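You operate a simulated robot arm through the tools that you are given. There is no shell and no other tool.

You are at the controls of a simulated robot arm. One attempt, no reset.

Task
Set out the white dish on the table with what goes in it. At the end: the small brown potato is on the orange side plate; the clear squat jar is in the white dish; the small white egg stands where the red dough cup stood; the white dish is on the table; the red dough cup stands on top of the green pea tin (marked "PEAS"); whatever was shut is shut again. Leave all else as you found it, and nothing knocked over.

Only the result counts: the job must be done as asked and must still hold three seconds after the hand-in. Knocking over, shifting, dropping, spilling or breaking anything else fails it.

Robot
A 7-joint arm with a two-finger gripper, fixed in place. Base frame: the origin is at the foot of the arm, x ahead of it, y to its left, z up; the work surface is at about z = 750. Readings come in mm, rad, newtons and seconds.
With the tool pointing down near the work surface it reaches from about 320 to 720 mm from the base axis. Its first joint turns from -1.152 to 1.152 rad. Payload 2.45 kg.
The tool frame sits at the grasp point between the pads (the TCP): z along the fingers, y along the line on which they close. The tips reach 26 mm beyond it. Largest opening 96 mm; the body of the gripper starts 69 mm behind the TCP.
Orientation is that of the tool frame in the base frame, as a unit quaternion [x, y, z, w]. With the fingers straight down and closing along the base's y, the tool's x points along the base's -x, its y along +y and its z along -z.

Tools
- The arm moves only by the tool drive_tool. Its argument "commands" is a list of rows, each an object of numbers (a shift or turn left out is 0, a gripper value left out holds the last): "dx", "dy", "dz": the shift along the tool's x, y, z in mm; "rx", "ry", "rz": the turn, a rotation vector about the tool's x, y, z in rad; "fingers": the gripper command, from -1 (fully open) to 1 (shut), values between in proportion. In form: [{"dx": .., "dy": .., "dz": .., "rx": .., "ry": .., "rz": .., "fingers": ..}, ...]. A call has 1 to 20 rows; each row shifts and turns the commanded pose from where the row before left it, along the tool's axes as they then stand. A row lasts 0.2 s, in which the tool goes at most 50 mm and 0.15 rad; a call with a longer step from one row to the next is refused whole, and so is a gripper value outside its range. A pose out of reach is approached as far as the arm can. The call stops where the force on the tool passes 40 N (or 10 N more than at its start, if that is more) or the arm is blocked; 0.2 s more then pass. Each finger halts on what it meets, pressing with about 29 N; the grip force reading is that of the motor and also rises with nothing between the fingers. The clock runs only during rows and for 0.2 s after the last one: add rows that do not move to give the fingers time. The reply holds the time, the measured pose of the TCP, the force on the tool along the base axes, the opening and the grip force, in the units named above and with some noise, with the torque about the TCP (base axes, N m) and any sound that the robot's microphone picked up.
- Cameras (640 x 400 px; columns grow to the right, rows downward): "scene" is fixed at [176.9, -401.9, 1421.7]; the picture's right is [0.65, -0.76, 0.00], its down [-0.46, -0.39, -0.80] and it looks along [0.61, 0.52, -0.60] (base axes); focal length 214 px, centre (320, 200). "wrist" rides on the gripper at [82, 3, -98] in the tool frame; the picture's right is [-0.04, 1.00, 0.00], its down [-0.73, -0.03, -0.68] and it looks along [-0.68, -0.03, 0.73] (tool axes); focal length 256 px, centre (320, 200). There is no depth. A picture from a camera that has moved, and an enlarged one, comes with that camera's place and axes in the base frame and with its lens.
- camera(camera): a new picture of that camera. It takes no simulated time.
- enlarge(camera, box): a new picture of the part [left, top, right, bottom] of that camera's present view, enlarged. It takes no simulated time.
- finish_job(): hands the job in; it is judged then, once.

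Places have to be worked out from the pictures, the camera data and where the tool is seen. Open the gripper and draw the arm clear of the work before you hand the job in, unless the task says otherwise.

The tools are called after ">>>" as a command line: name --argument value ..., lists and objects as JSON in quotes. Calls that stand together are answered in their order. drive_tool: Moves the arm, as the interface text tells. Its arguments: {"type":"object","properties":{"commands":{"type":"array","items":{"type":"object","properties":{"dx":{"type":"number"},"dy":{"type":"number"},"dz":{"type":"number"},"rx":{"type":"number"},"ry":{"type":"number"},"rz":{"type":"number"},"fingers":{"type":"number"}}}}},"required":["commands"]} The other tools are called the same way: camera (camera) takes a picture; enlarge (camera, box) takes an enlarged picture of a part of a camera's view; finish_job () hands the job in.

At the start:

```text
t: 0.0
eef_pos: [382.1, 152.2, 1306.3]
tool_rot: [0.0, 1.0, -0.001, 0.0]
ft_force: [0.7, 0.1, 0.2]
wrist_torque: [-0.04, 0.02, 0.05]
width: 96.0
grip_force: 0.0
```

scene: 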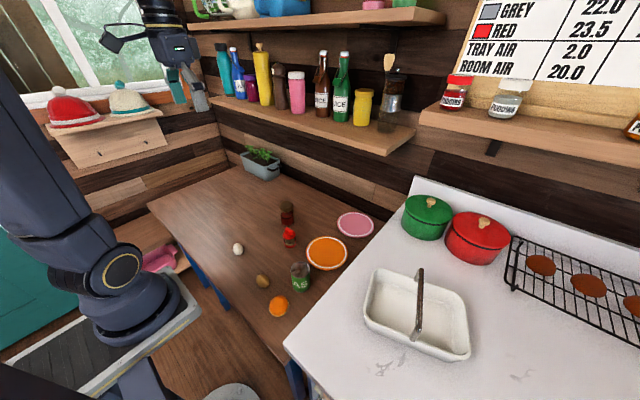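
wrist: 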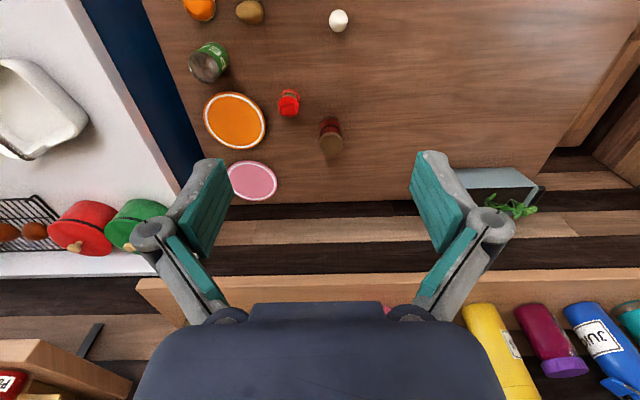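

I start by looking closely at the table and the counter to identify every item before moving.

>>> enlarge --camera "scene" --box '[200, 180, 380, 330]'

>>> enlarge --camera "scene" --box '[340, 170, 640, 380]'

>>> enlarge --camera "wrist" --box '[160, 0, 400, 210]'

>>> enlarge --camera "scene" --box '[400, 50, 640, 200]'

```text
2.67 times, centred on (290, 255) of scene
camera zoom: at [176.9, -401.9, 1421.7], right [0.65, -0.76, 0.0], down [-0.46, -0.39, -0.8], along [0.61, 0.52, -0.6], focal length 572 px, centre (400, 53)
```

zoom: 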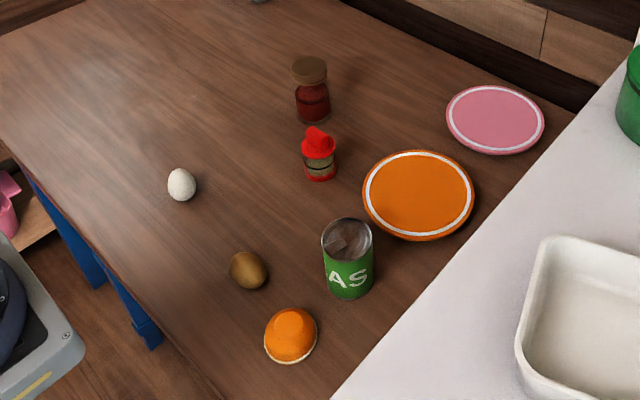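

```text
1.90 times, centred on (490, 275) of scene
camera zoom: at [176.9, -401.9, 1421.7], right [0.65, -0.76, 0.0], down [-0.46, -0.39, -0.8], along [0.61, 0.52, -0.6], focal length 408 px, centre (-4, 57)
```

zoom: 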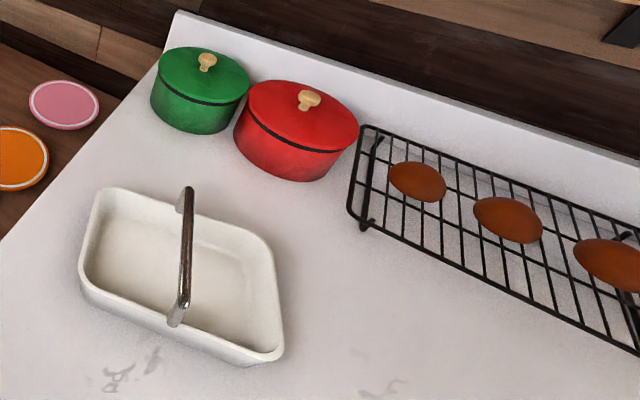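

```text
1.90 times, centred on (280, 105) of wrist
camera zoom: at [301.0, 155.9, 1405.6], right [0.04, 1.0, 0.0], down [0.73, -0.03, 0.68], along [0.68, -0.03, -0.73], focal length 488 px, centre (396, 381)
```

zoom: 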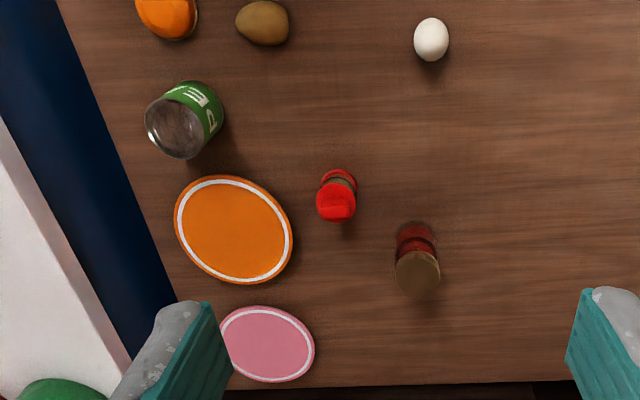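

```text
2.67 times, centred on (520, 125) of scene
camera zoom: at [176.9, -401.9, 1421.7], right [0.65, -0.76, 0.0], down [-0.46, -0.39, -0.8], along [0.61, 0.52, -0.6], focal length 572 px, centre (-213, 400)
```

zoom: 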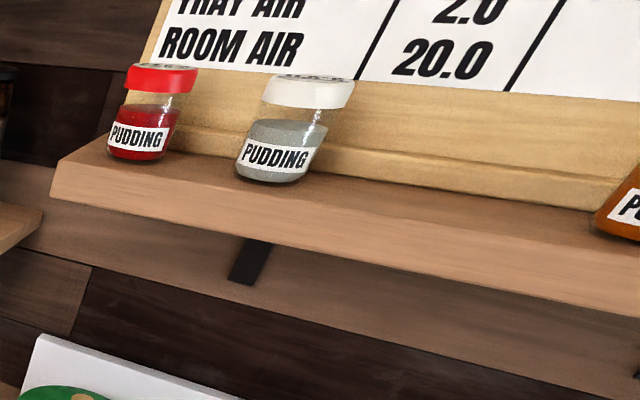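

The table holds an egg, potato, PEAS tin, a red-lidded cup, an orange item, a brown-lidded jar and two plates. The white dish with a handle is on the counter. I move the arm to the right, staying high, to look at the counter from above.

>>> drive_tool --commands '[{"dy": -45, "fingers": -1}, {"dy": -45}, {"dy": -45}, {"dy": -45}, {"dy": -45}, {"dy": -45}, {"dy": -45}, {"dy": -45}, {"dy": -45}, {"dy": -45}, {"dy": -30}, {}]'

>>> camera --camera "wrist"

>>> camera --camera "scene"

```text
t: 2.6
eef_pos: [381.9, -326.7, 1308.3]
tool_rot: [0.0, 1.0, 0.0, -0.001]
ft_force: [-0.4, -0.9, 0.0]
wrist_torque: [0.01, 0.01, 0.0]
width: 95.8
grip_force: 0.0
```

```text
taken
camera wrist: at [300.8, -325.0, 1407.1], right [0.04, 1.0, 0.0], down [0.73, -0.03, 0.68], along [0.68, -0.03, -0.73], focal length 256 px, centre (320, 200)
```

wrist: 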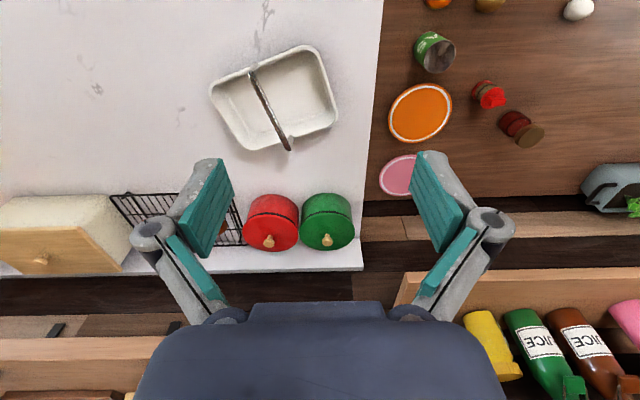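

```text
taken
```

scene: 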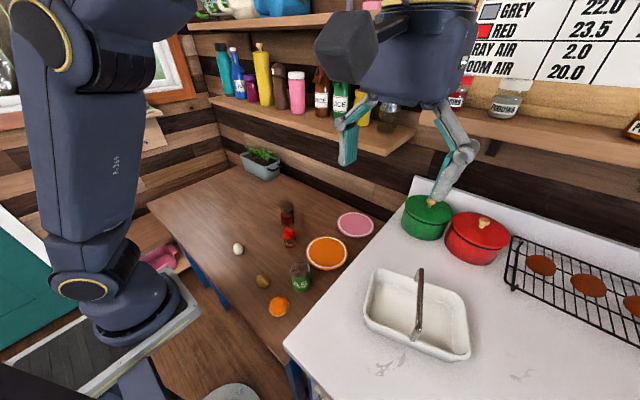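

The wrist view shows the counter sits higher than the table (about z 900 by triangulation), with a bread-box at its far end. I enlarge several regions to search for the clear squat jar and anything that is shut.

>>> enlarge --camera "wrist" --box '[0, 150, 240, 300]'

>>> enlarge --camera "scene" --box '[120, 220, 320, 400]'

>>> enlarge --camera "wrist" --box '[370, 0, 640, 200]'

>>> enlarge --camera "scene" --box '[180, 0, 480, 150]'

```text
2.67 times, centred on (120, 225) of wrist
camera zoom: at [300.8, -325.0, 1407.1], right [0.04, 1.0, 0.0], down [0.73, -0.03, 0.68], along [0.68, -0.03, -0.73], focal length 683 px, centre (853, 133)
```

zoom: 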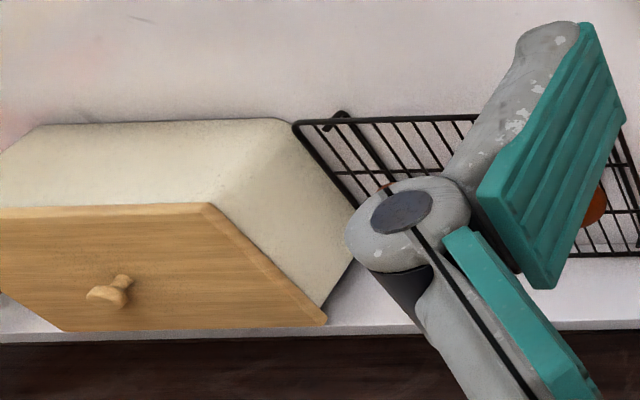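

```text
2.22 times, centred on (220, 310) of scene
camera zoom: at [176.9, -401.9, 1421.7], right [0.65, -0.76, 0.0], down [-0.46, -0.39, -0.8], along [0.61, 0.52, -0.6], focal length 477 px, centre (542, -44)
```

zoom: 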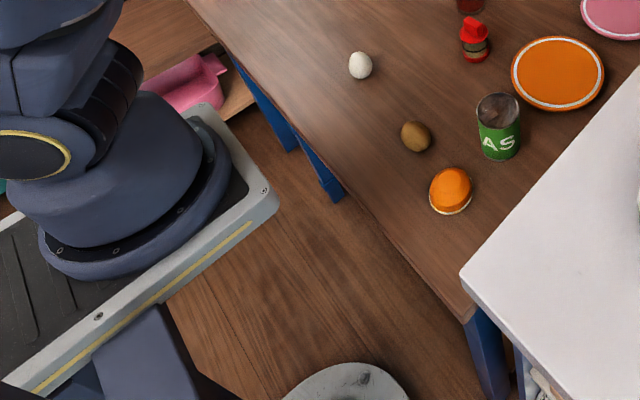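

```text
2.00 times, centred on (505, 100) of wrist
camera zoom: at [300.8, -325.0, 1407.1], right [0.04, 1.0, 0.0], down [0.73, -0.03, 0.68], along [0.68, -0.03, -0.73], focal length 512 px, centre (-50, 400)
```

zoom: 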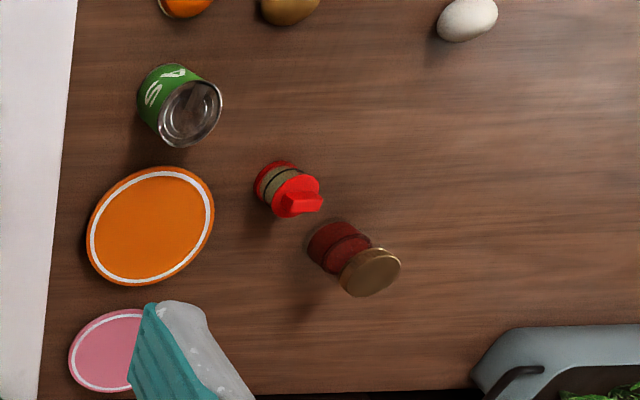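

```text
2.13 times, centred on (330, 75) of scene
camera zoom: at [176.9, -401.9, 1421.7], right [0.65, -0.76, 0.0], down [-0.46, -0.39, -0.8], along [0.61, 0.52, -0.6], focal length 458 px, centre (299, 467)
```

zoom: 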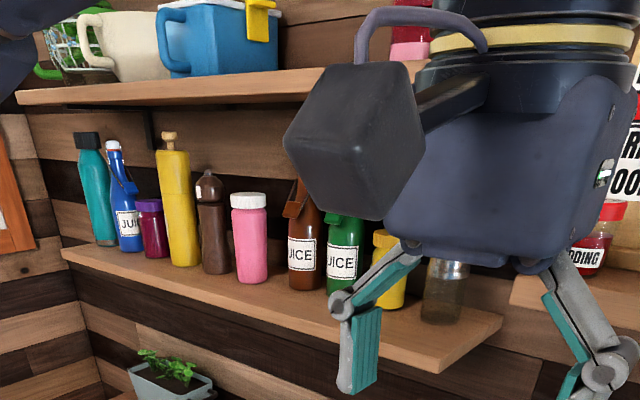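

I still need to identify the jar. I go back over the table and lower, for a closer view of the jar, the cup and the tin.

>>> drive_tool --commands '[{"dy": 45}, {"dy": 45}, {"dy": 45}, {"dy": 45}, {"dy": 45}, {"dy": 45}, {"dy": 45}, {"dy": 45}, {"dy": 40, "dz": 20}, {"dz": 45}, {"dz": 45}, {"dz": 45}, {"dz": 45}, {"dz": 45}, {}]'

>>> camera --camera "wrist"

>>> camera --camera "scene"

```text
t: 5.8
eef_pos: [381.3, 69.7, 1058.4]
tool_rot: [0.001, 1.0, 0.0, 0.001]
ft_force: [-0.3, 0.7, -0.2]
wrist_torque: [0.01, -0.01, 0.0]
width: 95.7
grip_force: 0.0
```

```text
taken
camera wrist: at [299.9, 73.9, 1159.1], right [0.04, 1.0, 0.0], down [0.73, -0.03, 0.68], along [0.68, -0.03, -0.73], focal length 256 px, centre (320, 200)
```

wrist: 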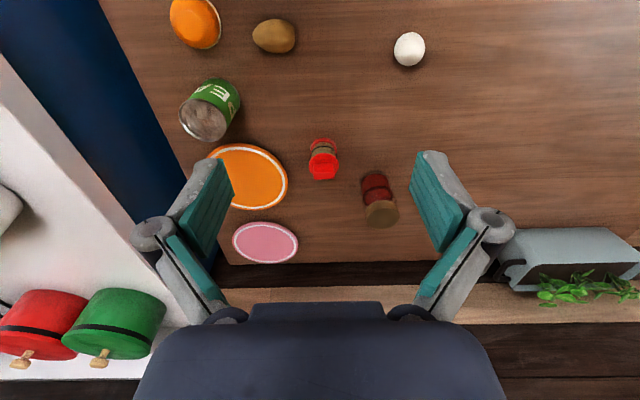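

```text
taken
```

scene: 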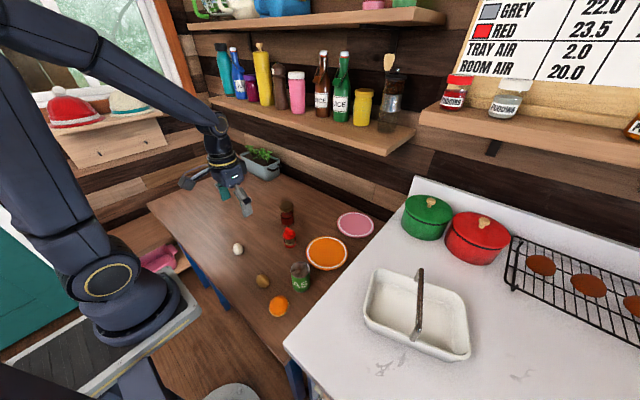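

Closer view acquired; I enlarge the jar and cup region and the left part of the scene (drawer under the hats).

>>> enlarge --camera "wrist" --box '[280, 110, 440, 250]'

>>> enlarge --camera "wrist" --box '[150, 0, 310, 150]'

>>> enlarge --camera "scene" --box '[0, 60, 240, 280]'

>>> enlarge --camera "scene" --box '[250, 190, 330, 240]'

```text
2.86 times, centred on (360, 180) of wrist
camera zoom: at [299.9, 73.9, 1159.1], right [0.04, 1.0, 0.0], down [0.73, -0.03, 0.68], along [0.68, -0.03, -0.73], focal length 731 px, centre (206, 257)
```

zoom: 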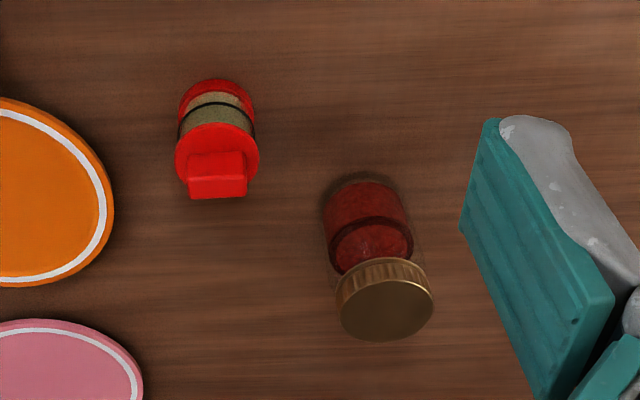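

```text
2.67 times, centred on (230, 75) of wrist
camera zoom: at [299.9, 73.9, 1159.1], right [0.04, 1.0, 0.0], down [0.73, -0.03, 0.68], along [0.68, -0.03, -0.73], focal length 683 px, centre (560, 533)
```

zoom: 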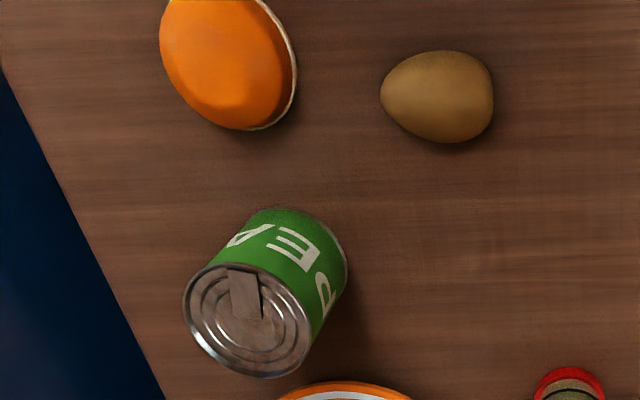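

```text
1.82 times, centred on (120, 170) of scene
camera zoom: at [176.9, -401.9, 1421.7], right [0.65, -0.76, 0.0], down [-0.46, -0.39, -0.8], along [0.61, 0.52, -0.6], focal length 390 px, centre (684, 254)
```

zoom: 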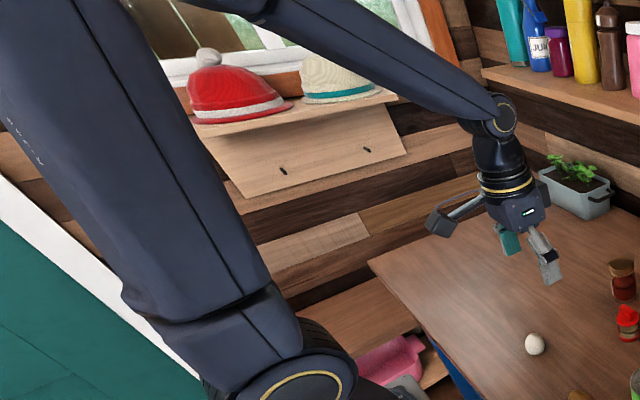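

```text
8.00 times, centred on (290, 215) of scene
camera zoom: at [176.9, -401.9, 1421.7], right [0.65, -0.76, 0.0], down [-0.46, -0.39, -0.8], along [0.61, 0.52, -0.6], focal length 1716 px, centre (560, 80)
```

zoom: 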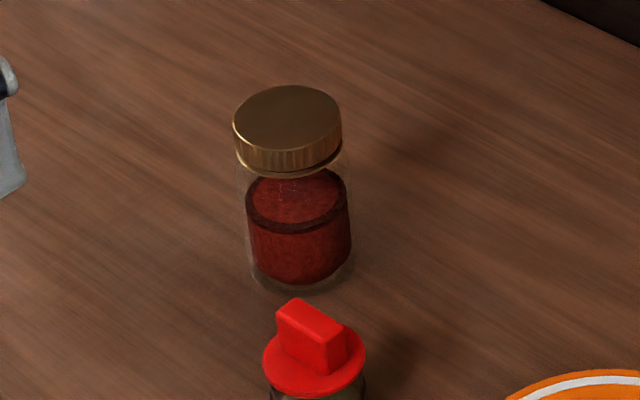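

The gold-lidded clear jar, the cup, tin, egg and potato are all on the table. I estimate cup ≈ (546, 71), jar ≈ (625, 170), tin ≈ (453, −94) with its top about 830, egg ≈ (390, 194) and potato ≈ (367, 13). I descend in front of the cup for a precise look.

>>> drive_tool --commands '[{"dx": -30, "dz": 35}, {"dx": -30, "dz": 35}, {"dx": -30, "dz": 35}, {"dx": -19, "dz": 35}, {"dz": 18}, {}]'

>>> camera --camera "wrist"

>>> enlarge --camera "wrist" --box '[220, 80, 420, 220]'

>>> camera --camera "scene"

```text
t: 7.2
eef_pos: [492.3, 73.1, 902.4]
tool_rot: [0.0, 1.0, 0.0, 0.001]
ft_force: [-0.2, 0.0, 0.1]
wrist_torque: [0.02, 0.02, -0.03]
width: 96.2
grip_force: 0.2
```

```text
taken
camera wrist: at [410.3, 75.7, 1001.1], right [0.04, 1.0, 0.0], down [0.73, -0.03, 0.68], along [0.68, -0.03, -0.73], focal length 256 px, centre (320, 200)
```

wrist: 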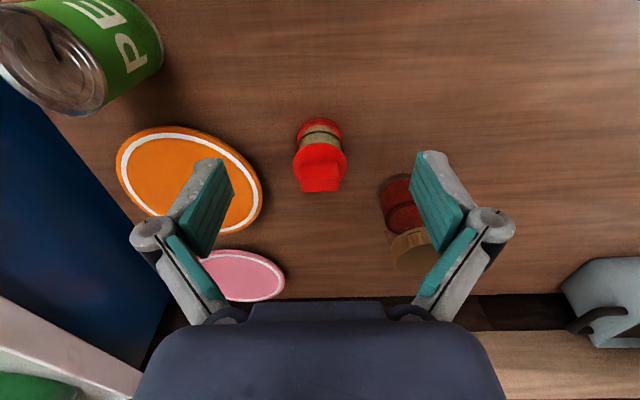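

```text
2.86 times, centred on (320, 150) of wrist
camera zoom: at [410.3, 75.7, 1001.1], right [0.04, 1.0, 0.0], down [0.73, -0.03, 0.68], along [0.68, -0.03, -0.73], focal length 731 px, centre (320, 343)
```

zoom: 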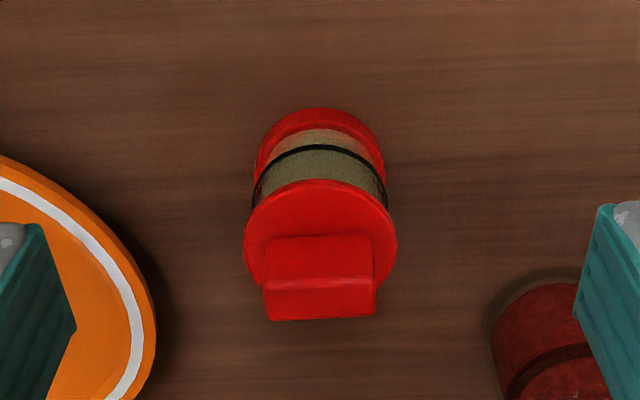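

```text
taken
```

scene: 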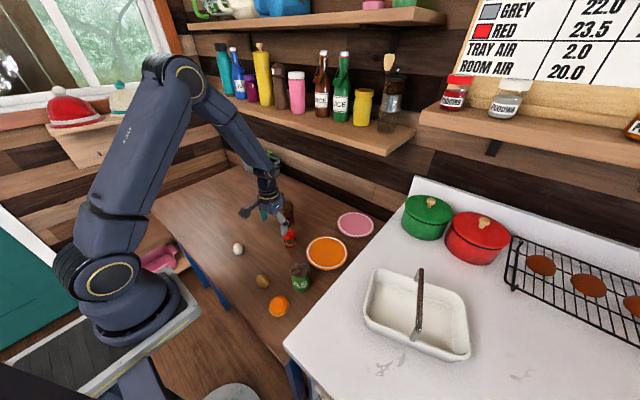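

The red cup reads as centre ≈ (549, 70), about 50 mm wide and 80 mm tall, with a lid disc at z ≈ 797 and a grip block on top. I move directly above it to check alignment before descending.

>>> drive_tool --commands '[{"dx": -30, "dy": -1.5, "fingers": -1}, {"dx": -28, "dy": -1.0}, {"dz": 15}, {}]'

>>> camera --camera "wrist"

>>> enlarge --camera "scene" --box '[230, 170, 370, 280]'

```text
t: 8.2
eef_pos: [548.9, 69.6, 888.6]
tool_rot: [0.001, 1.0, 0.0, 0.0]
ft_force: [0.5, 0.3, 0.2]
wrist_torque: [-0.02, 0.0, -0.05]
width: 96.2
grip_force: 0.0
```

```text
taken
camera wrist: at [468.0, 72.7, 987.9], right [0.04, 1.0, 0.0], down [0.73, -0.03, 0.68], along [0.68, -0.03, -0.73], focal length 256 px, centre (320, 200)
```

wrist: 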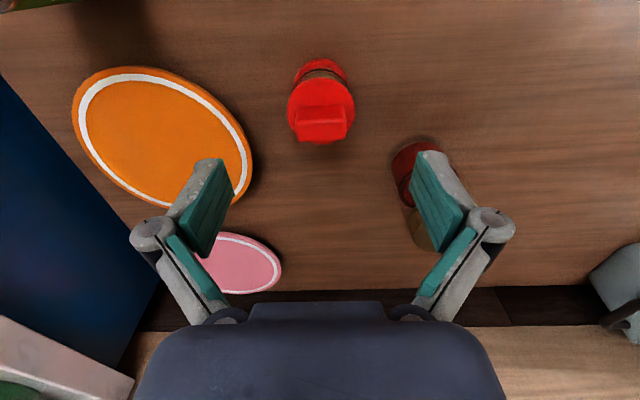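

```text
3.64 times, centred on (300, 225) of scene
camera zoom: at [176.9, -401.9, 1421.7], right [0.65, -0.76, 0.0], down [-0.46, -0.39, -0.8], along [0.61, 0.52, -0.6], focal length 780 px, centre (393, 109)
```

zoom: 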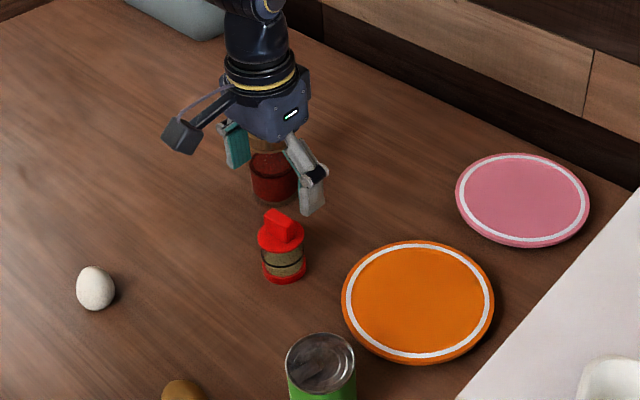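

Alignment looks good (cup axis ≈ (548, 70)). I descend to TCP z ≈ 792 and close gently on the cup.

>>> drive_tool --commands '[{"dz": 30}, {"dz": 30}, {"dz": 20}, {"dz": 16}, {}, {"fingers": 0.2}, {"fingers": 1}, {"fingers": 1}, {"fingers": 1}, {"fingers": 1}]'

>>> camera --camera "wrist"

>>> enlarge --camera "scene" --box '[230, 170, 370, 280]'

```text
t: 10.4
eef_pos: [550.0, 70.5, 792.7]
tool_rot: [0.001, 1.0, 0.001, 0.0]
ft_force: [-0.1, -1.1, 1.9]
wrist_torque: [-0.05, -0.03, 0.01]
width: 48.2
grip_force: 28.8
```

```text
taken
camera wrist: at [467.8, 74.0, 890.7], right [0.04, 1.0, 0.0], down [0.73, -0.03, 0.68], along [0.68, -0.03, -0.73], focal length 256 px, centre (320, 200)
```

wrist: 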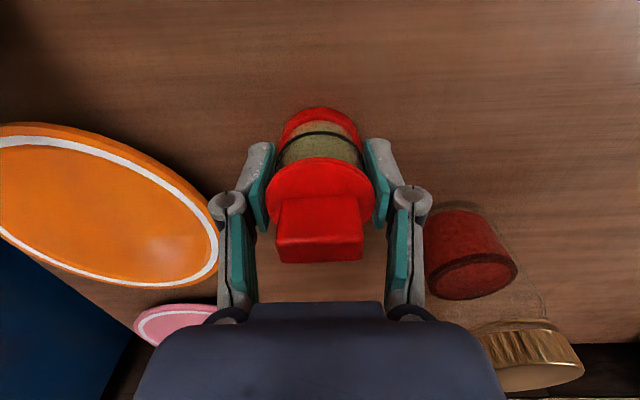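

```text
3.64 times, centred on (300, 225) of scene
camera zoom: at [176.9, -401.9, 1421.7], right [0.65, -0.76, 0.0], down [-0.46, -0.39, -0.8], along [0.61, 0.52, -0.6], focal length 780 px, centre (393, 109)
```

zoom: 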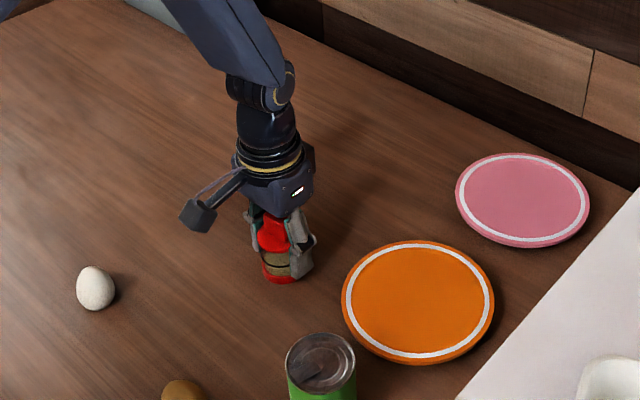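

The cup is gripped (48 mm). I lift it straight up and move to a spot from which the tin's top can be seen past the cup.

>>> drive_tool --commands '[{"dz": -10, "fingers": 1}, {"dz": -30}, {"dz": -40}, {"dz": -40}, {"dz": -30}, {"dx": 40, "dy": -15}, {"dx": 40, "dy": -20}, {"dx": 39, "dy": -15}, {}]'

>>> camera --camera "wrist"

>>> enlarge --camera "scene" --box '[230, 170, 370, 300]'

```text
t: 12.4
eef_pos: [430.0, 18.3, 941.9]
tool_rot: [0.001, 1.0, 0.0, -0.001]
ft_force: [0.0, 0.1, -1.6]
wrist_torque: [0.04, 0.02, 0.02]
width: 33.6
grip_force: 29.5
```

```text
taken
camera wrist: at [348.3, 22.4, 1040.1], right [0.04, 1.0, 0.0], down [0.73, -0.03, 0.68], along [0.68, -0.03, -0.73], focal length 256 px, centre (320, 200)
```

wrist: 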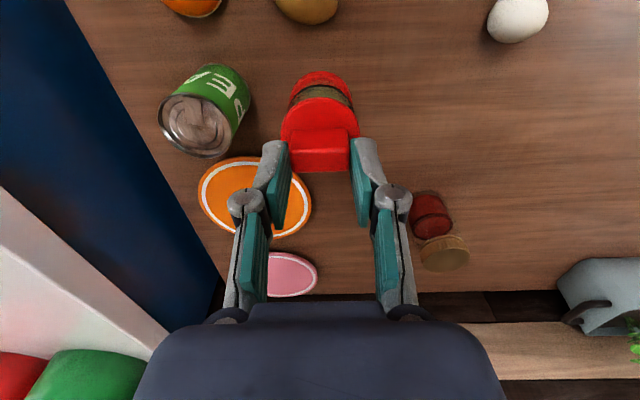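

```text
3.08 times, centred on (300, 235) of scene
camera zoom: at [176.9, -401.9, 1421.7], right [0.65, -0.76, 0.0], down [-0.46, -0.39, -0.8], along [0.61, 0.52, -0.6], focal length 660 px, centre (382, 92)
```

zoom: 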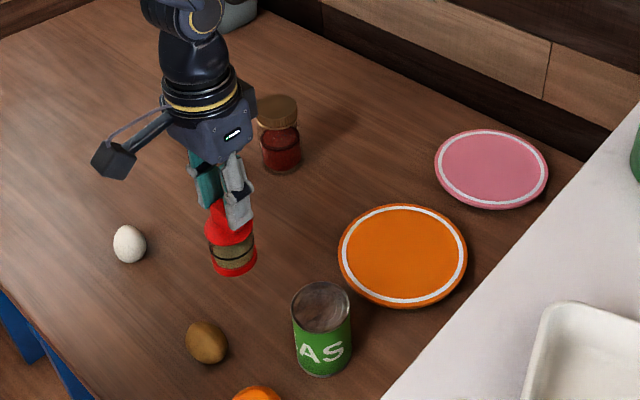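

The grip width has fallen to 33.6 mm, so the cup slid down and is now held by its grip block. I zoom in to see how well it is held.

>>> enlarge --camera "wrist" --box '[240, 60, 400, 200]'

>>> enlarge --camera "scene" --box '[260, 190, 320, 240]'

```text
2.86 times, centred on (320, 130) of wrist
camera zoom: at [348.3, 22.4, 1040.1], right [0.04, 1.0, 0.0], down [0.73, -0.03, 0.68], along [0.68, -0.03, -0.73], focal length 731 px, centre (320, 400)
```

zoom: 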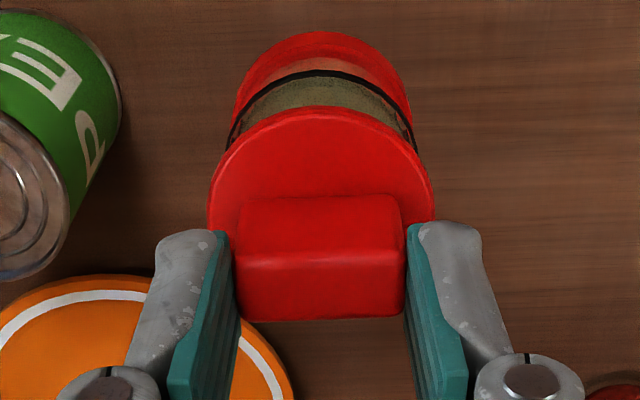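

```text
8.00 times, centred on (290, 215) of scene
camera zoom: at [176.9, -401.9, 1421.7], right [0.65, -0.76, 0.0], down [-0.46, -0.39, -0.8], along [0.61, 0.52, -0.6], focal length 1716 px, centre (560, 80)
```

zoom: 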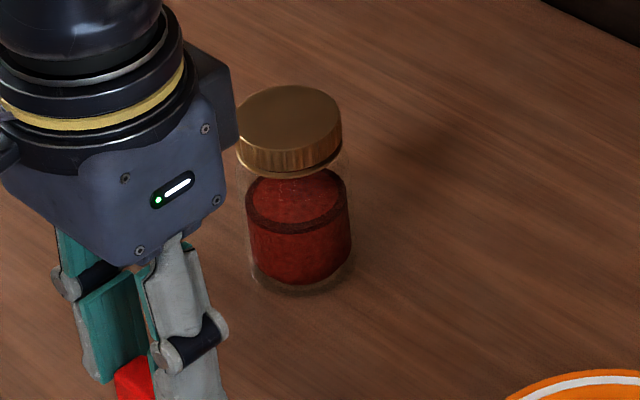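

The cup is held only by the top few millimetres of its grip block. I move slowly to a clear patch of table, set it down there, and regrasp the block more deeply.

>>> drive_tool --commands '[{"dx": -6, "dy": 3, "fingers": 1}, {"dx": -12, "dy": 6}, {"dx": -12, "dy": 6}, {"dx": -12, "dy": 6}, {"dx": -12, "dy": 5}, {"dx": -8, "dy": 3}, {"dx": -4}, {"dz": 6}, {"dz": 12}, {"dz": 12}, {"dz": 12}, {"dz": 12}, {"dz": 12}, {"dz": 6}, {}]'

>>> enlarge --camera "wrist" --box '[240, 60, 400, 200]'

>>> enlarge --camera "scene" --box '[240, 190, 340, 280]'

```text
t: 15.6
eef_pos: [498.5, 49.1, 870.7]
tool_rot: [0.0, 1.0, 0.001, -0.001]
ft_force: [0.1, -0.1, -2.3]
wrist_torque: [0.01, 0.02, -0.01]
width: 33.8
grip_force: 29.1
```

```text
2.86 times, centred on (320, 130) of wrist
camera zoom: at [415.7, 52.1, 969.2], right [0.04, 1.0, 0.0], down [0.73, -0.03, 0.68], along [0.68, -0.03, -0.73], focal length 731 px, centre (320, 400)
```

zoom: 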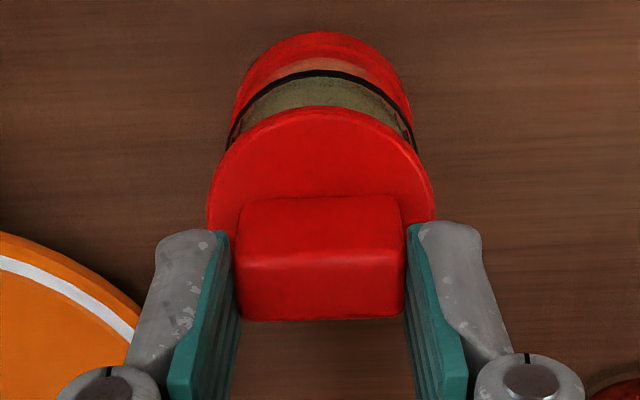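

```text
4.44 times, centred on (290, 235) of scene
camera zoom: at [177.0, -401.9, 1421.7], right [0.65, -0.76, 0.0], down [-0.46, -0.39, -0.8], along [0.61, 0.52, -0.6], focal length 953 px, centre (453, 44)
```

zoom: 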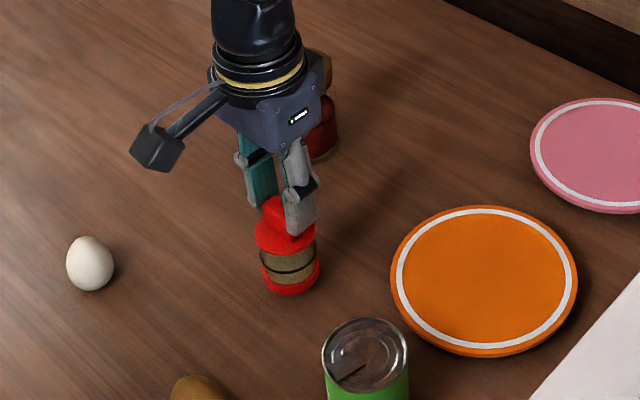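

The hold is stable and unchanged after two moves: about 10 mm of the block is gripped, and the cup axis is ~3.5 mm nearer the base than the TCP. I raise and carry it over the tin (≈ (450, −92)), then check alignment.

>>> drive_tool --commands '[{"dz": -10, "fingers": 1}, {"dz": -20}, {"dz": -20}, {"dz": -20}, {"dz": -15}, {"dz": -10}, {"dx": 4, "dy": -10}, {"dx": 6, "dy": -20}, {"dx": 6, "dy": -20}, {"dx": 6, "dy": -20}, {"dx": 6, "dy": -20}, {"dx": 6, "dy": -20}, {"dx": 5, "dy": -20}, {"dx": 3.7, "dy": -11}, {}]'

>>> enlarge --camera "wrist" --box '[220, 20, 420, 200]'

>>> enlarge --camera "scene" --box '[250, 200, 350, 300]'

```text
t: 18.8
eef_pos: [455.2, -91.9, 965.4]
tool_rot: [0.001, 1.0, 0.001, 0.0]
ft_force: [0.0, 0.8, -1.3]
wrist_torque: [-0.01, -0.03, -0.02]
width: 33.8
grip_force: 28.7
```

```text
2.22 times, centred on (320, 110) of wrist
camera zoom: at [372.8, -88.7, 1064.3], right [0.04, 1.0, 0.0], down [0.73, -0.03, 0.68], along [0.68, -0.03, -0.73], focal length 569 px, centre (320, 400)
```

zoom: 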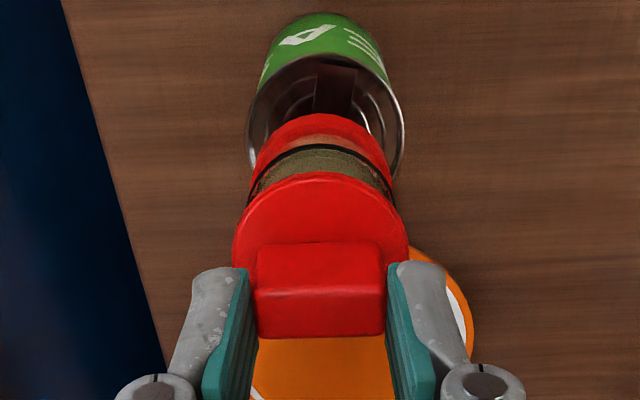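

```text
4.00 times, centred on (300, 250) of scene
camera zoom: at [176.9, -401.9, 1421.7], right [0.65, -0.76, 0.0], down [-0.46, -0.39, -0.8], along [0.61, 0.52, -0.6], focal length 858 px, centre (400, 0)
```

zoom: 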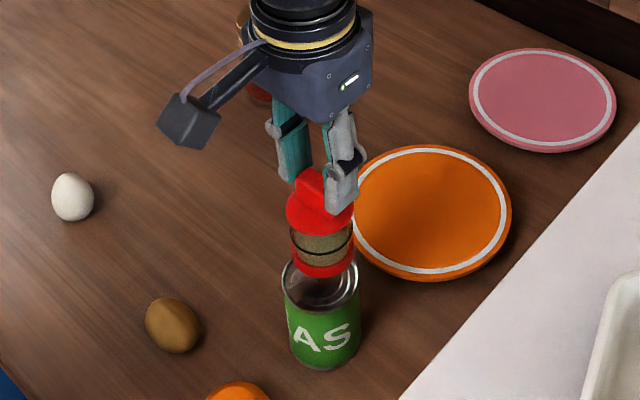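

Nearly concentric; the tin appears about 1.5 mm further in +y than the cup. I correct that and lower toward the tin's top slowly, watching the force.

>>> drive_tool --commands '[{"dy": 1.5, "dz": 6, "fingers": 1}, {"dz": 10}, {"dz": 10}, {"dz": 8}, {"dz": 4}, {"dz": 2}, {}]'

>>> enlarge --camera "scene" --box '[270, 220, 330, 300]'

>>> enlarge --camera "wrist" --box '[220, 20, 420, 200]'

```text
t: 20.4
eef_pos: [455.6, -90.0, 926.8]
tool_rot: [0.0, 1.0, 0.0, 0.002]
ft_force: [1.4, 0.2, 22.8]
wrist_torque: [0.06, -0.2, -0.01]
width: 33.7
grip_force: 28.8
```

```text
5.00 times, centred on (300, 260) of scene
camera zoom: at [176.7, -401.8, 1421.8], right [0.65, -0.76, 0.0], down [-0.46, -0.39, -0.8], along [0.61, 0.52, -0.6], focal length 1072 px, centre (420, -100)
```

zoom: 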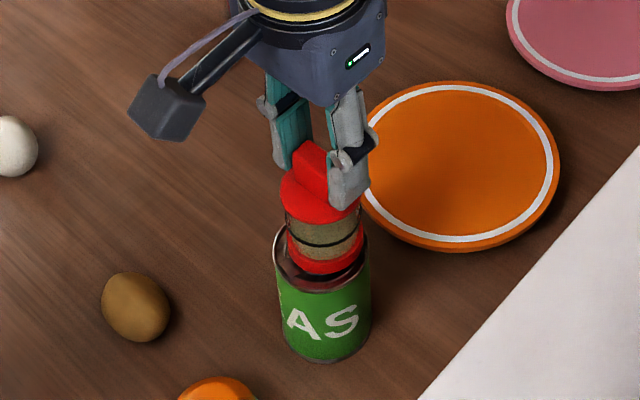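

```text
2.22 times, centred on (320, 110) of wrist
camera zoom: at [373.1, -87.2, 1025.1], right [0.04, 1.0, 0.0], down [0.73, -0.03, 0.68], along [0.68, -0.03, -0.73], focal length 569 px, centre (320, 400)
```

zoom: 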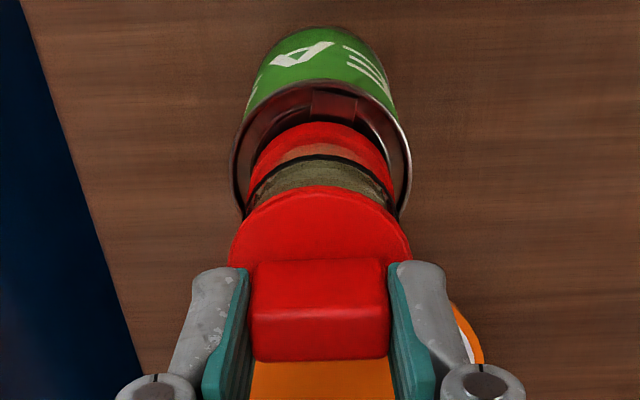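

Contact at 22.8 N, with torque showing the contact point about 9 mm toward +x, so the cup's far edge is probably on the tin's rim. I lift off slightly, shift ~4 mm toward the base, and retry with finer steps.

>>> drive_tool --commands '[{"dz": -4, "fingers": 1}, {"dz": -6}, {"dx": 4}, {"dz": 4}, {"dz": 2}, {"dz": 2}, {}]'

>>> enlarge --camera "wrist" --box '[220, 20, 420, 200]'

>>> enlarge --camera "scene" --box '[270, 220, 330, 300]'

```text
t: 22.0
eef_pos: [449.0, -90.7, 927.7]
tool_rot: [0.0, 1.0, 0.0, 0.0]
ft_force: [0.3, -1.4, -1.2]
wrist_torque: [0.0, 0.04, -0.03]
width: 33.5
grip_force: 29.1
```

```text
2.22 times, centred on (320, 110) of wrist
camera zoom: at [368.2, -86.9, 1026.9], right [0.04, 1.0, 0.0], down [0.73, -0.03, 0.68], along [0.68, -0.03, -0.73], focal length 569 px, centre (320, 400)
```

zoom: 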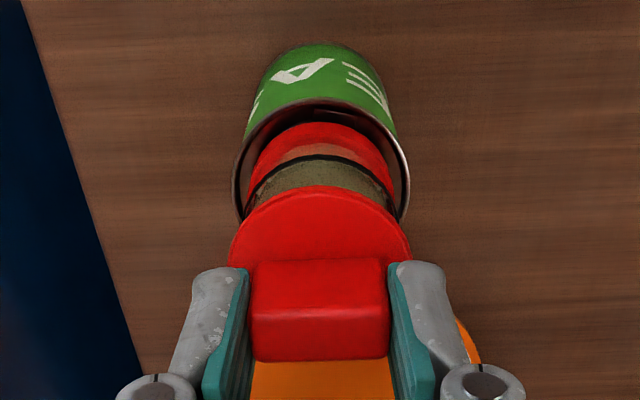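

```text
5.00 times, centred on (300, 260) of scene
camera zoom: at [177.0, -401.9, 1421.7], right [0.65, -0.76, 0.0], down [-0.46, -0.39, -0.8], along [0.61, 0.52, -0.6], focal length 1072 px, centre (420, -100)
```

zoom: 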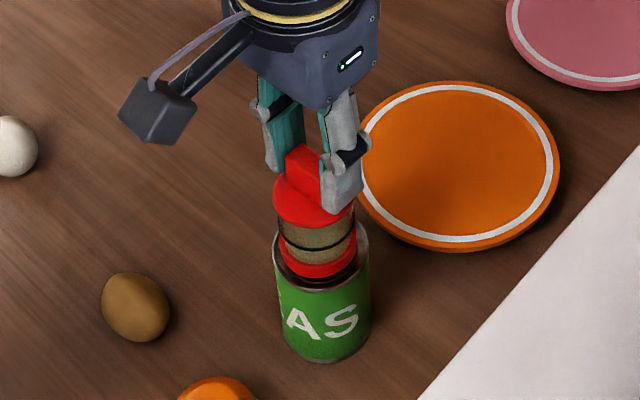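

No contact now at the same height, and the cup base fits inside the rim with a near gap of about 5 mm. I nudge 1.5 mm forward and lower in fine steps until it seats.

>>> drive_tool --commands '[{"dx": -1.5, "fingers": 1}, {"dz": 1.5}, {"dz": 1.5}, {}]'

```text
t: 23.0
eef_pos: [453.1, -89.9, 926.3]
tool_rot: [0.0, 1.0, 0.0, 0.001]
ft_force: [-2.2, 0.9, 23.3]
wrist_torque: [0.03, 0.29, 0.02]
width: 33.3
grip_force: 28.9
```

Contact again at 23 N. I look closely at how the cup base sits relative to the rim before releasing.

>>> enlarge --camera "wrist" --box '[260, 40, 380, 130]'

>>> enlarge --camera "scene" --box '[280, 230, 320, 270]'

```text
4.44 times, centred on (320, 85) of wrist
camera zoom: at [370.0, -87.1, 1025.1], right [0.04, 1.0, 0.0], down [0.73, -0.03, 0.68], along [0.68, -0.03, -0.73], focal length 1138 px, centre (320, 711)
```

zoom: 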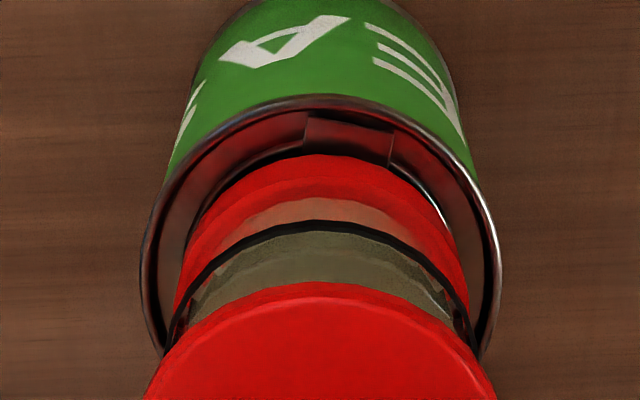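

```text
10.00 times, centred on (300, 250) of scene
camera zoom: at [176.6, -401.8, 1421.8], right [0.65, -0.76, 0.0], down [-0.46, -0.39, -0.8], along [0.61, 0.52, -0.6], focal length 2145 px, centre (520, -300)
```

zoom: 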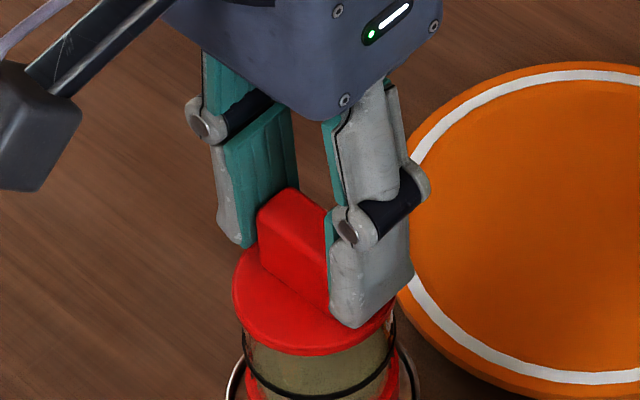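

The cup base sits inside the rim, centred. I relieve the pressing force by ~1.5 mm and then open the fingers.

>>> drive_tool --commands '[{"dz": -1, "fingers": 1}, {"dz": -0.5}, {}]'

```text
t: 23.8
eef_pos: [451.1, -90.4, 926.0]
tool_rot: [0.001, 1.0, 0.0, 0.001]
ft_force: [2.5, -0.4, 8.3]
wrist_torque: [-0.2, -0.46, 0.06]
width: 33.3
grip_force: 29.1
```

Force is down to 8 N. I open the fingers part way while holding position.

>>> drive_tool --commands '[{"fingers": 0.1}, {"fingers": 0.1}, {"fingers": 0.0}, {}]'

>>> enlarge --camera "wrist" --box '[220, 20, 420, 200]'

>>> enlarge --camera "scene" --box '[270, 220, 330, 300]'

```text
t: 24.8
eef_pos: [452.3, -90.0, 927.3]
tool_rot: [0.0, 1.0, 0.0, 0.001]
ft_force: [0.4, 0.1, -0.4]
wrist_torque: [0.02, -0.01, 0.0]
width: 48.0
grip_force: 0.0
```

```text
2.22 times, centred on (320, 110) of wrist
camera zoom: at [369.4, -87.0, 1025.6], right [0.04, 1.0, 0.0], down [0.73, -0.03, 0.68], along [0.68, -0.03, -0.73], focal length 569 px, centre (320, 400)
```

zoom: 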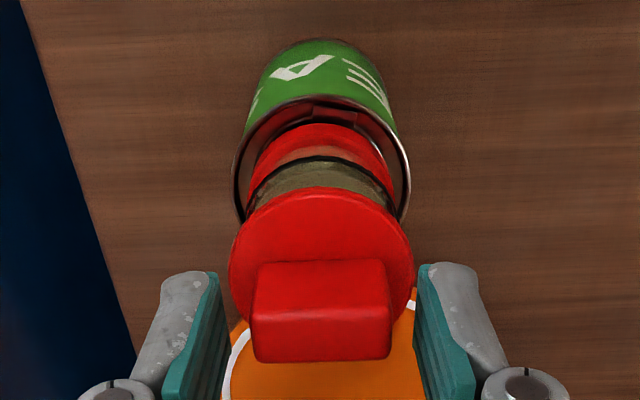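

```text
5.00 times, centred on (300, 260) of scene
camera zoom: at [176.9, -401.9, 1421.7], right [0.65, -0.76, 0.0], down [-0.46, -0.39, -0.8], along [0.61, 0.52, -0.6], focal length 1072 px, centre (420, -100)
```

zoom: 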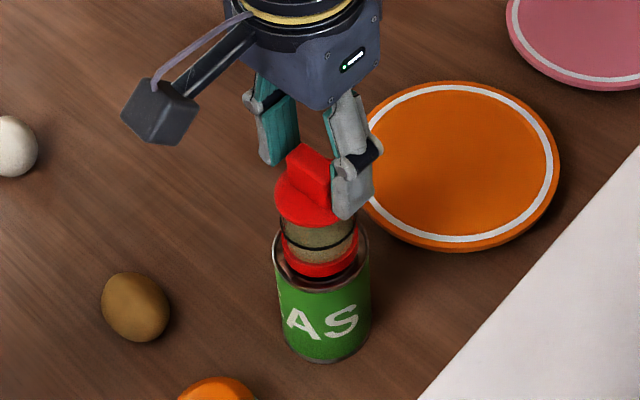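

The cup now stands upright in the tin's top with the fingers clear. I rise straight up and go look at the egg.

>>> drive_tool --commands '[{"dz": -10, "fingers": 0}, {"dz": -30}, {"dz": -40, "fingers": -1}, {"dx": 12, "dy": 45}, {"dx": 12, "dy": 45}, {"dx": 12, "dy": 45}, {"dx": 12, "dy": 45}, {"dx": 12, "dy": 45}, {"dx": 12, "dy": 45}, {"dy": 12, "dz": 40}, {"dz": 40}, {"dz": 20}, {}]'

>>> camera --camera "wrist"

>>> enlarge --camera "scene" --box '[220, 200, 340, 310]'

```text
t: 27.6
eef_pos: [379.6, 191.2, 903.5]
tool_rot: [0.001, 1.0, 0.0, 0.0]
ft_force: [0.3, -0.1, 0.0]
wrist_torque: [-0.01, 0.01, 0.0]
width: 96.2
grip_force: 0.1
```

```text
taken
camera wrist: at [297.5, 194.3, 1003.5], right [0.04, 1.0, 0.0], down [0.73, -0.03, 0.68], along [0.68, -0.03, -0.73], focal length 256 px, centre (320, 200)
```

wrist: 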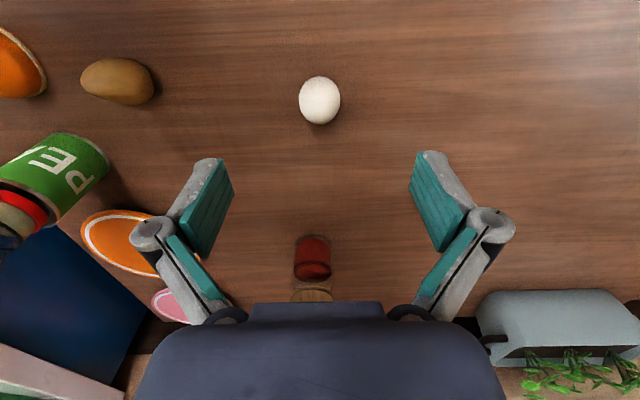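

```text
3.64 times, centred on (280, 255) of scene
camera zoom: at [176.9, -401.9, 1421.7], right [0.65, -0.76, 0.0], down [-0.46, -0.39, -0.8], along [0.61, 0.52, -0.6], focal length 780 px, centre (466, 0)
```

zoom: 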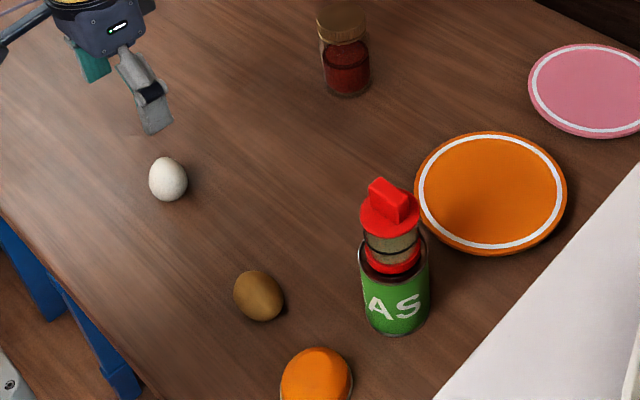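

The cup on the tin looks fine. The egg is at about (390, 190); I zoom in to learn its shape and orientation.

>>> enlarge --camera "wrist" --box '[280, 60, 360, 140]'

>>> enlarge --camera "scene" --box '[220, 230, 270, 295]'

>>> enlarge --camera "scene" --box '[280, 210, 330, 300]'

```text
5.00 times, centred on (320, 100) of wrist
camera zoom: at [297.5, 194.3, 1003.5], right [0.04, 1.0, 0.0], down [0.73, -0.03, 0.68], along [0.68, -0.03, -0.73], focal length 1280 px, centre (320, 700)
```

zoom: 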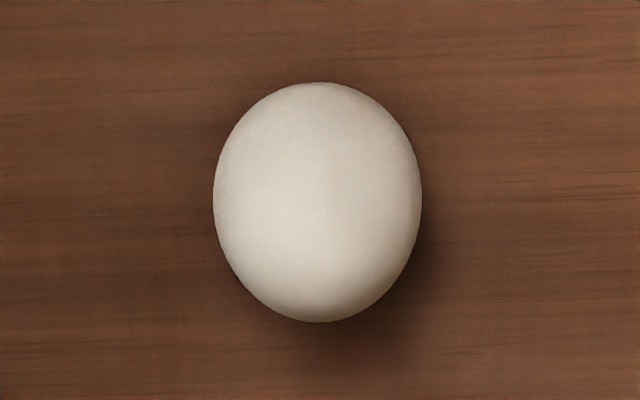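

```text
6.15 times, centred on (245, 262) of scene
camera zoom: at [176.9, -401.9, 1421.7], right [0.65, -0.76, 0.0], down [-0.46, -0.39, -0.8], along [0.61, 0.52, -0.6], focal length 1320 px, centre (782, -185)
```

zoom: 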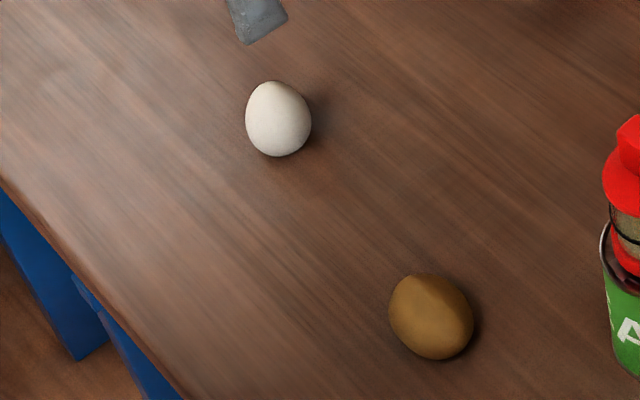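

```text
4.44 times, centred on (305, 255) of scene
camera zoom: at [176.9, -401.9, 1421.7], right [0.65, -0.76, 0.0], down [-0.46, -0.39, -0.8], along [0.61, 0.52, -0.6], focal length 953 px, centre (387, -44)
```

zoom: 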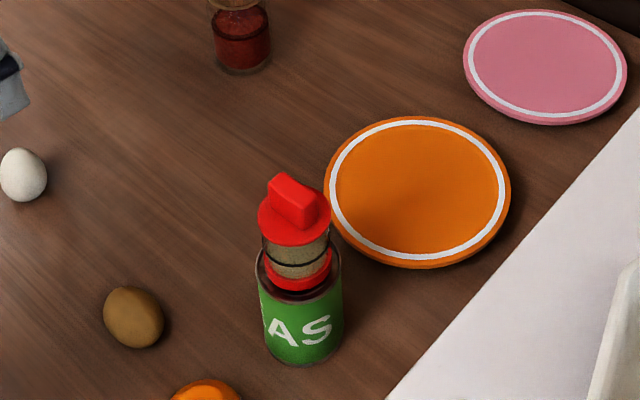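

The egg stands upright, ~40 mm wide and ~50 mm tall, axis ≈ (388, 190). I centre over it and descend to TCP z ≈ 782 with open fingers, then check.

>>> drive_tool --commands '[{"dx": -9, "dy": -1.2, "fingers": -1}, {"dz": 40}, {"dz": 40}, {"dz": 25}, {"dz": 12}, {"dz": 6.4}, {}]'

>>> camera --camera "wrist"

>>> enlarge --camera "scene" --box '[210, 210, 270, 270]'

```text
t: 29.2
eef_pos: [389.6, 187.8, 783.3]
tool_rot: [0.0, 1.0, 0.0, 0.0]
ft_force: [0.2, 0.0, 0.5]
wrist_torque: [-0.01, -0.01, 0.01]
width: 96.1
grip_force: 0.1
```

```text
taken
camera wrist: at [307.9, 192.1, 881.5], right [0.04, 1.0, 0.0], down [0.73, -0.03, 0.68], along [0.68, -0.03, -0.73], focal length 256 px, centre (320, 200)
```

wrist: 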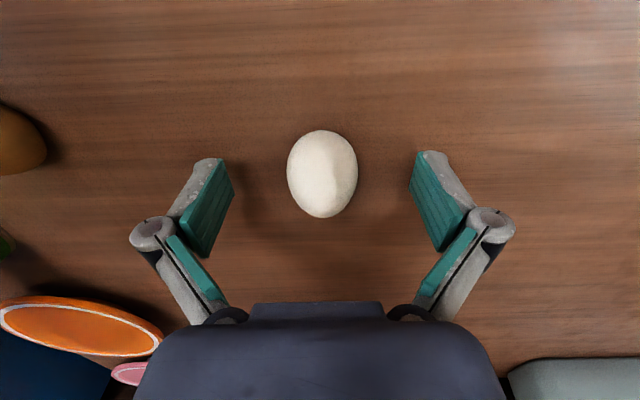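

```text
6.67 times, centred on (240, 240) of scene
camera zoom: at [176.9, -401.9, 1421.7], right [0.65, -0.76, 0.0], down [-0.46, -0.39, -0.8], along [0.61, 0.52, -0.6], focal length 1430 px, centre (853, -67)
```

zoom: 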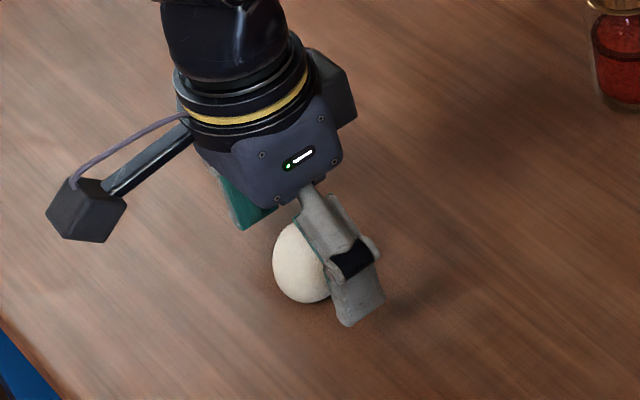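

Aligned within 2 mm. I adjust slightly, lower 2 mm and close on the egg.

>>> drive_tool --commands '[{"dx": 1.5, "dy": 1, "dz": 2}, {"fingers": 0.0}, {"fingers": 0.0}, {"fingers": 1}, {"fingers": 1}, {"fingers": 1}, {"fingers": 1}]'

>>> camera --camera "wrist"

```text
t: 30.8
eef_pos: [388.4, 189.2, 781.6]
tool_rot: [0.0, 1.0, 0.0, 0.0]
ft_force: [-0.5, -0.4, 0.3]
wrist_torque: [0.02, 0.01, 0.0]
width: 36.3
grip_force: 29.3
```

```text
taken
camera wrist: at [306.1, 193.4, 879.5], right [0.04, 1.0, 0.0], down [0.73, -0.03, 0.68], along [0.68, -0.03, -0.73], focal length 256 px, centre (320, 200)
```

wrist: 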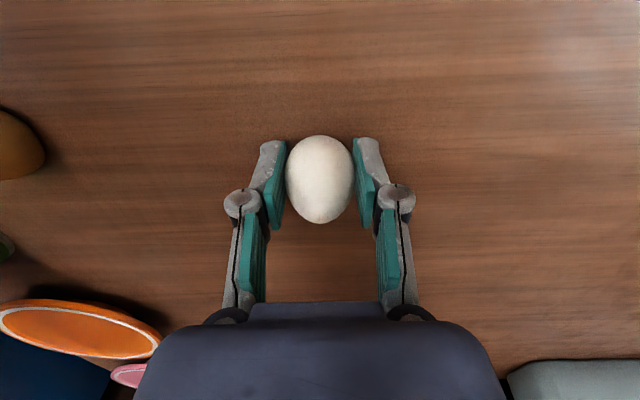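

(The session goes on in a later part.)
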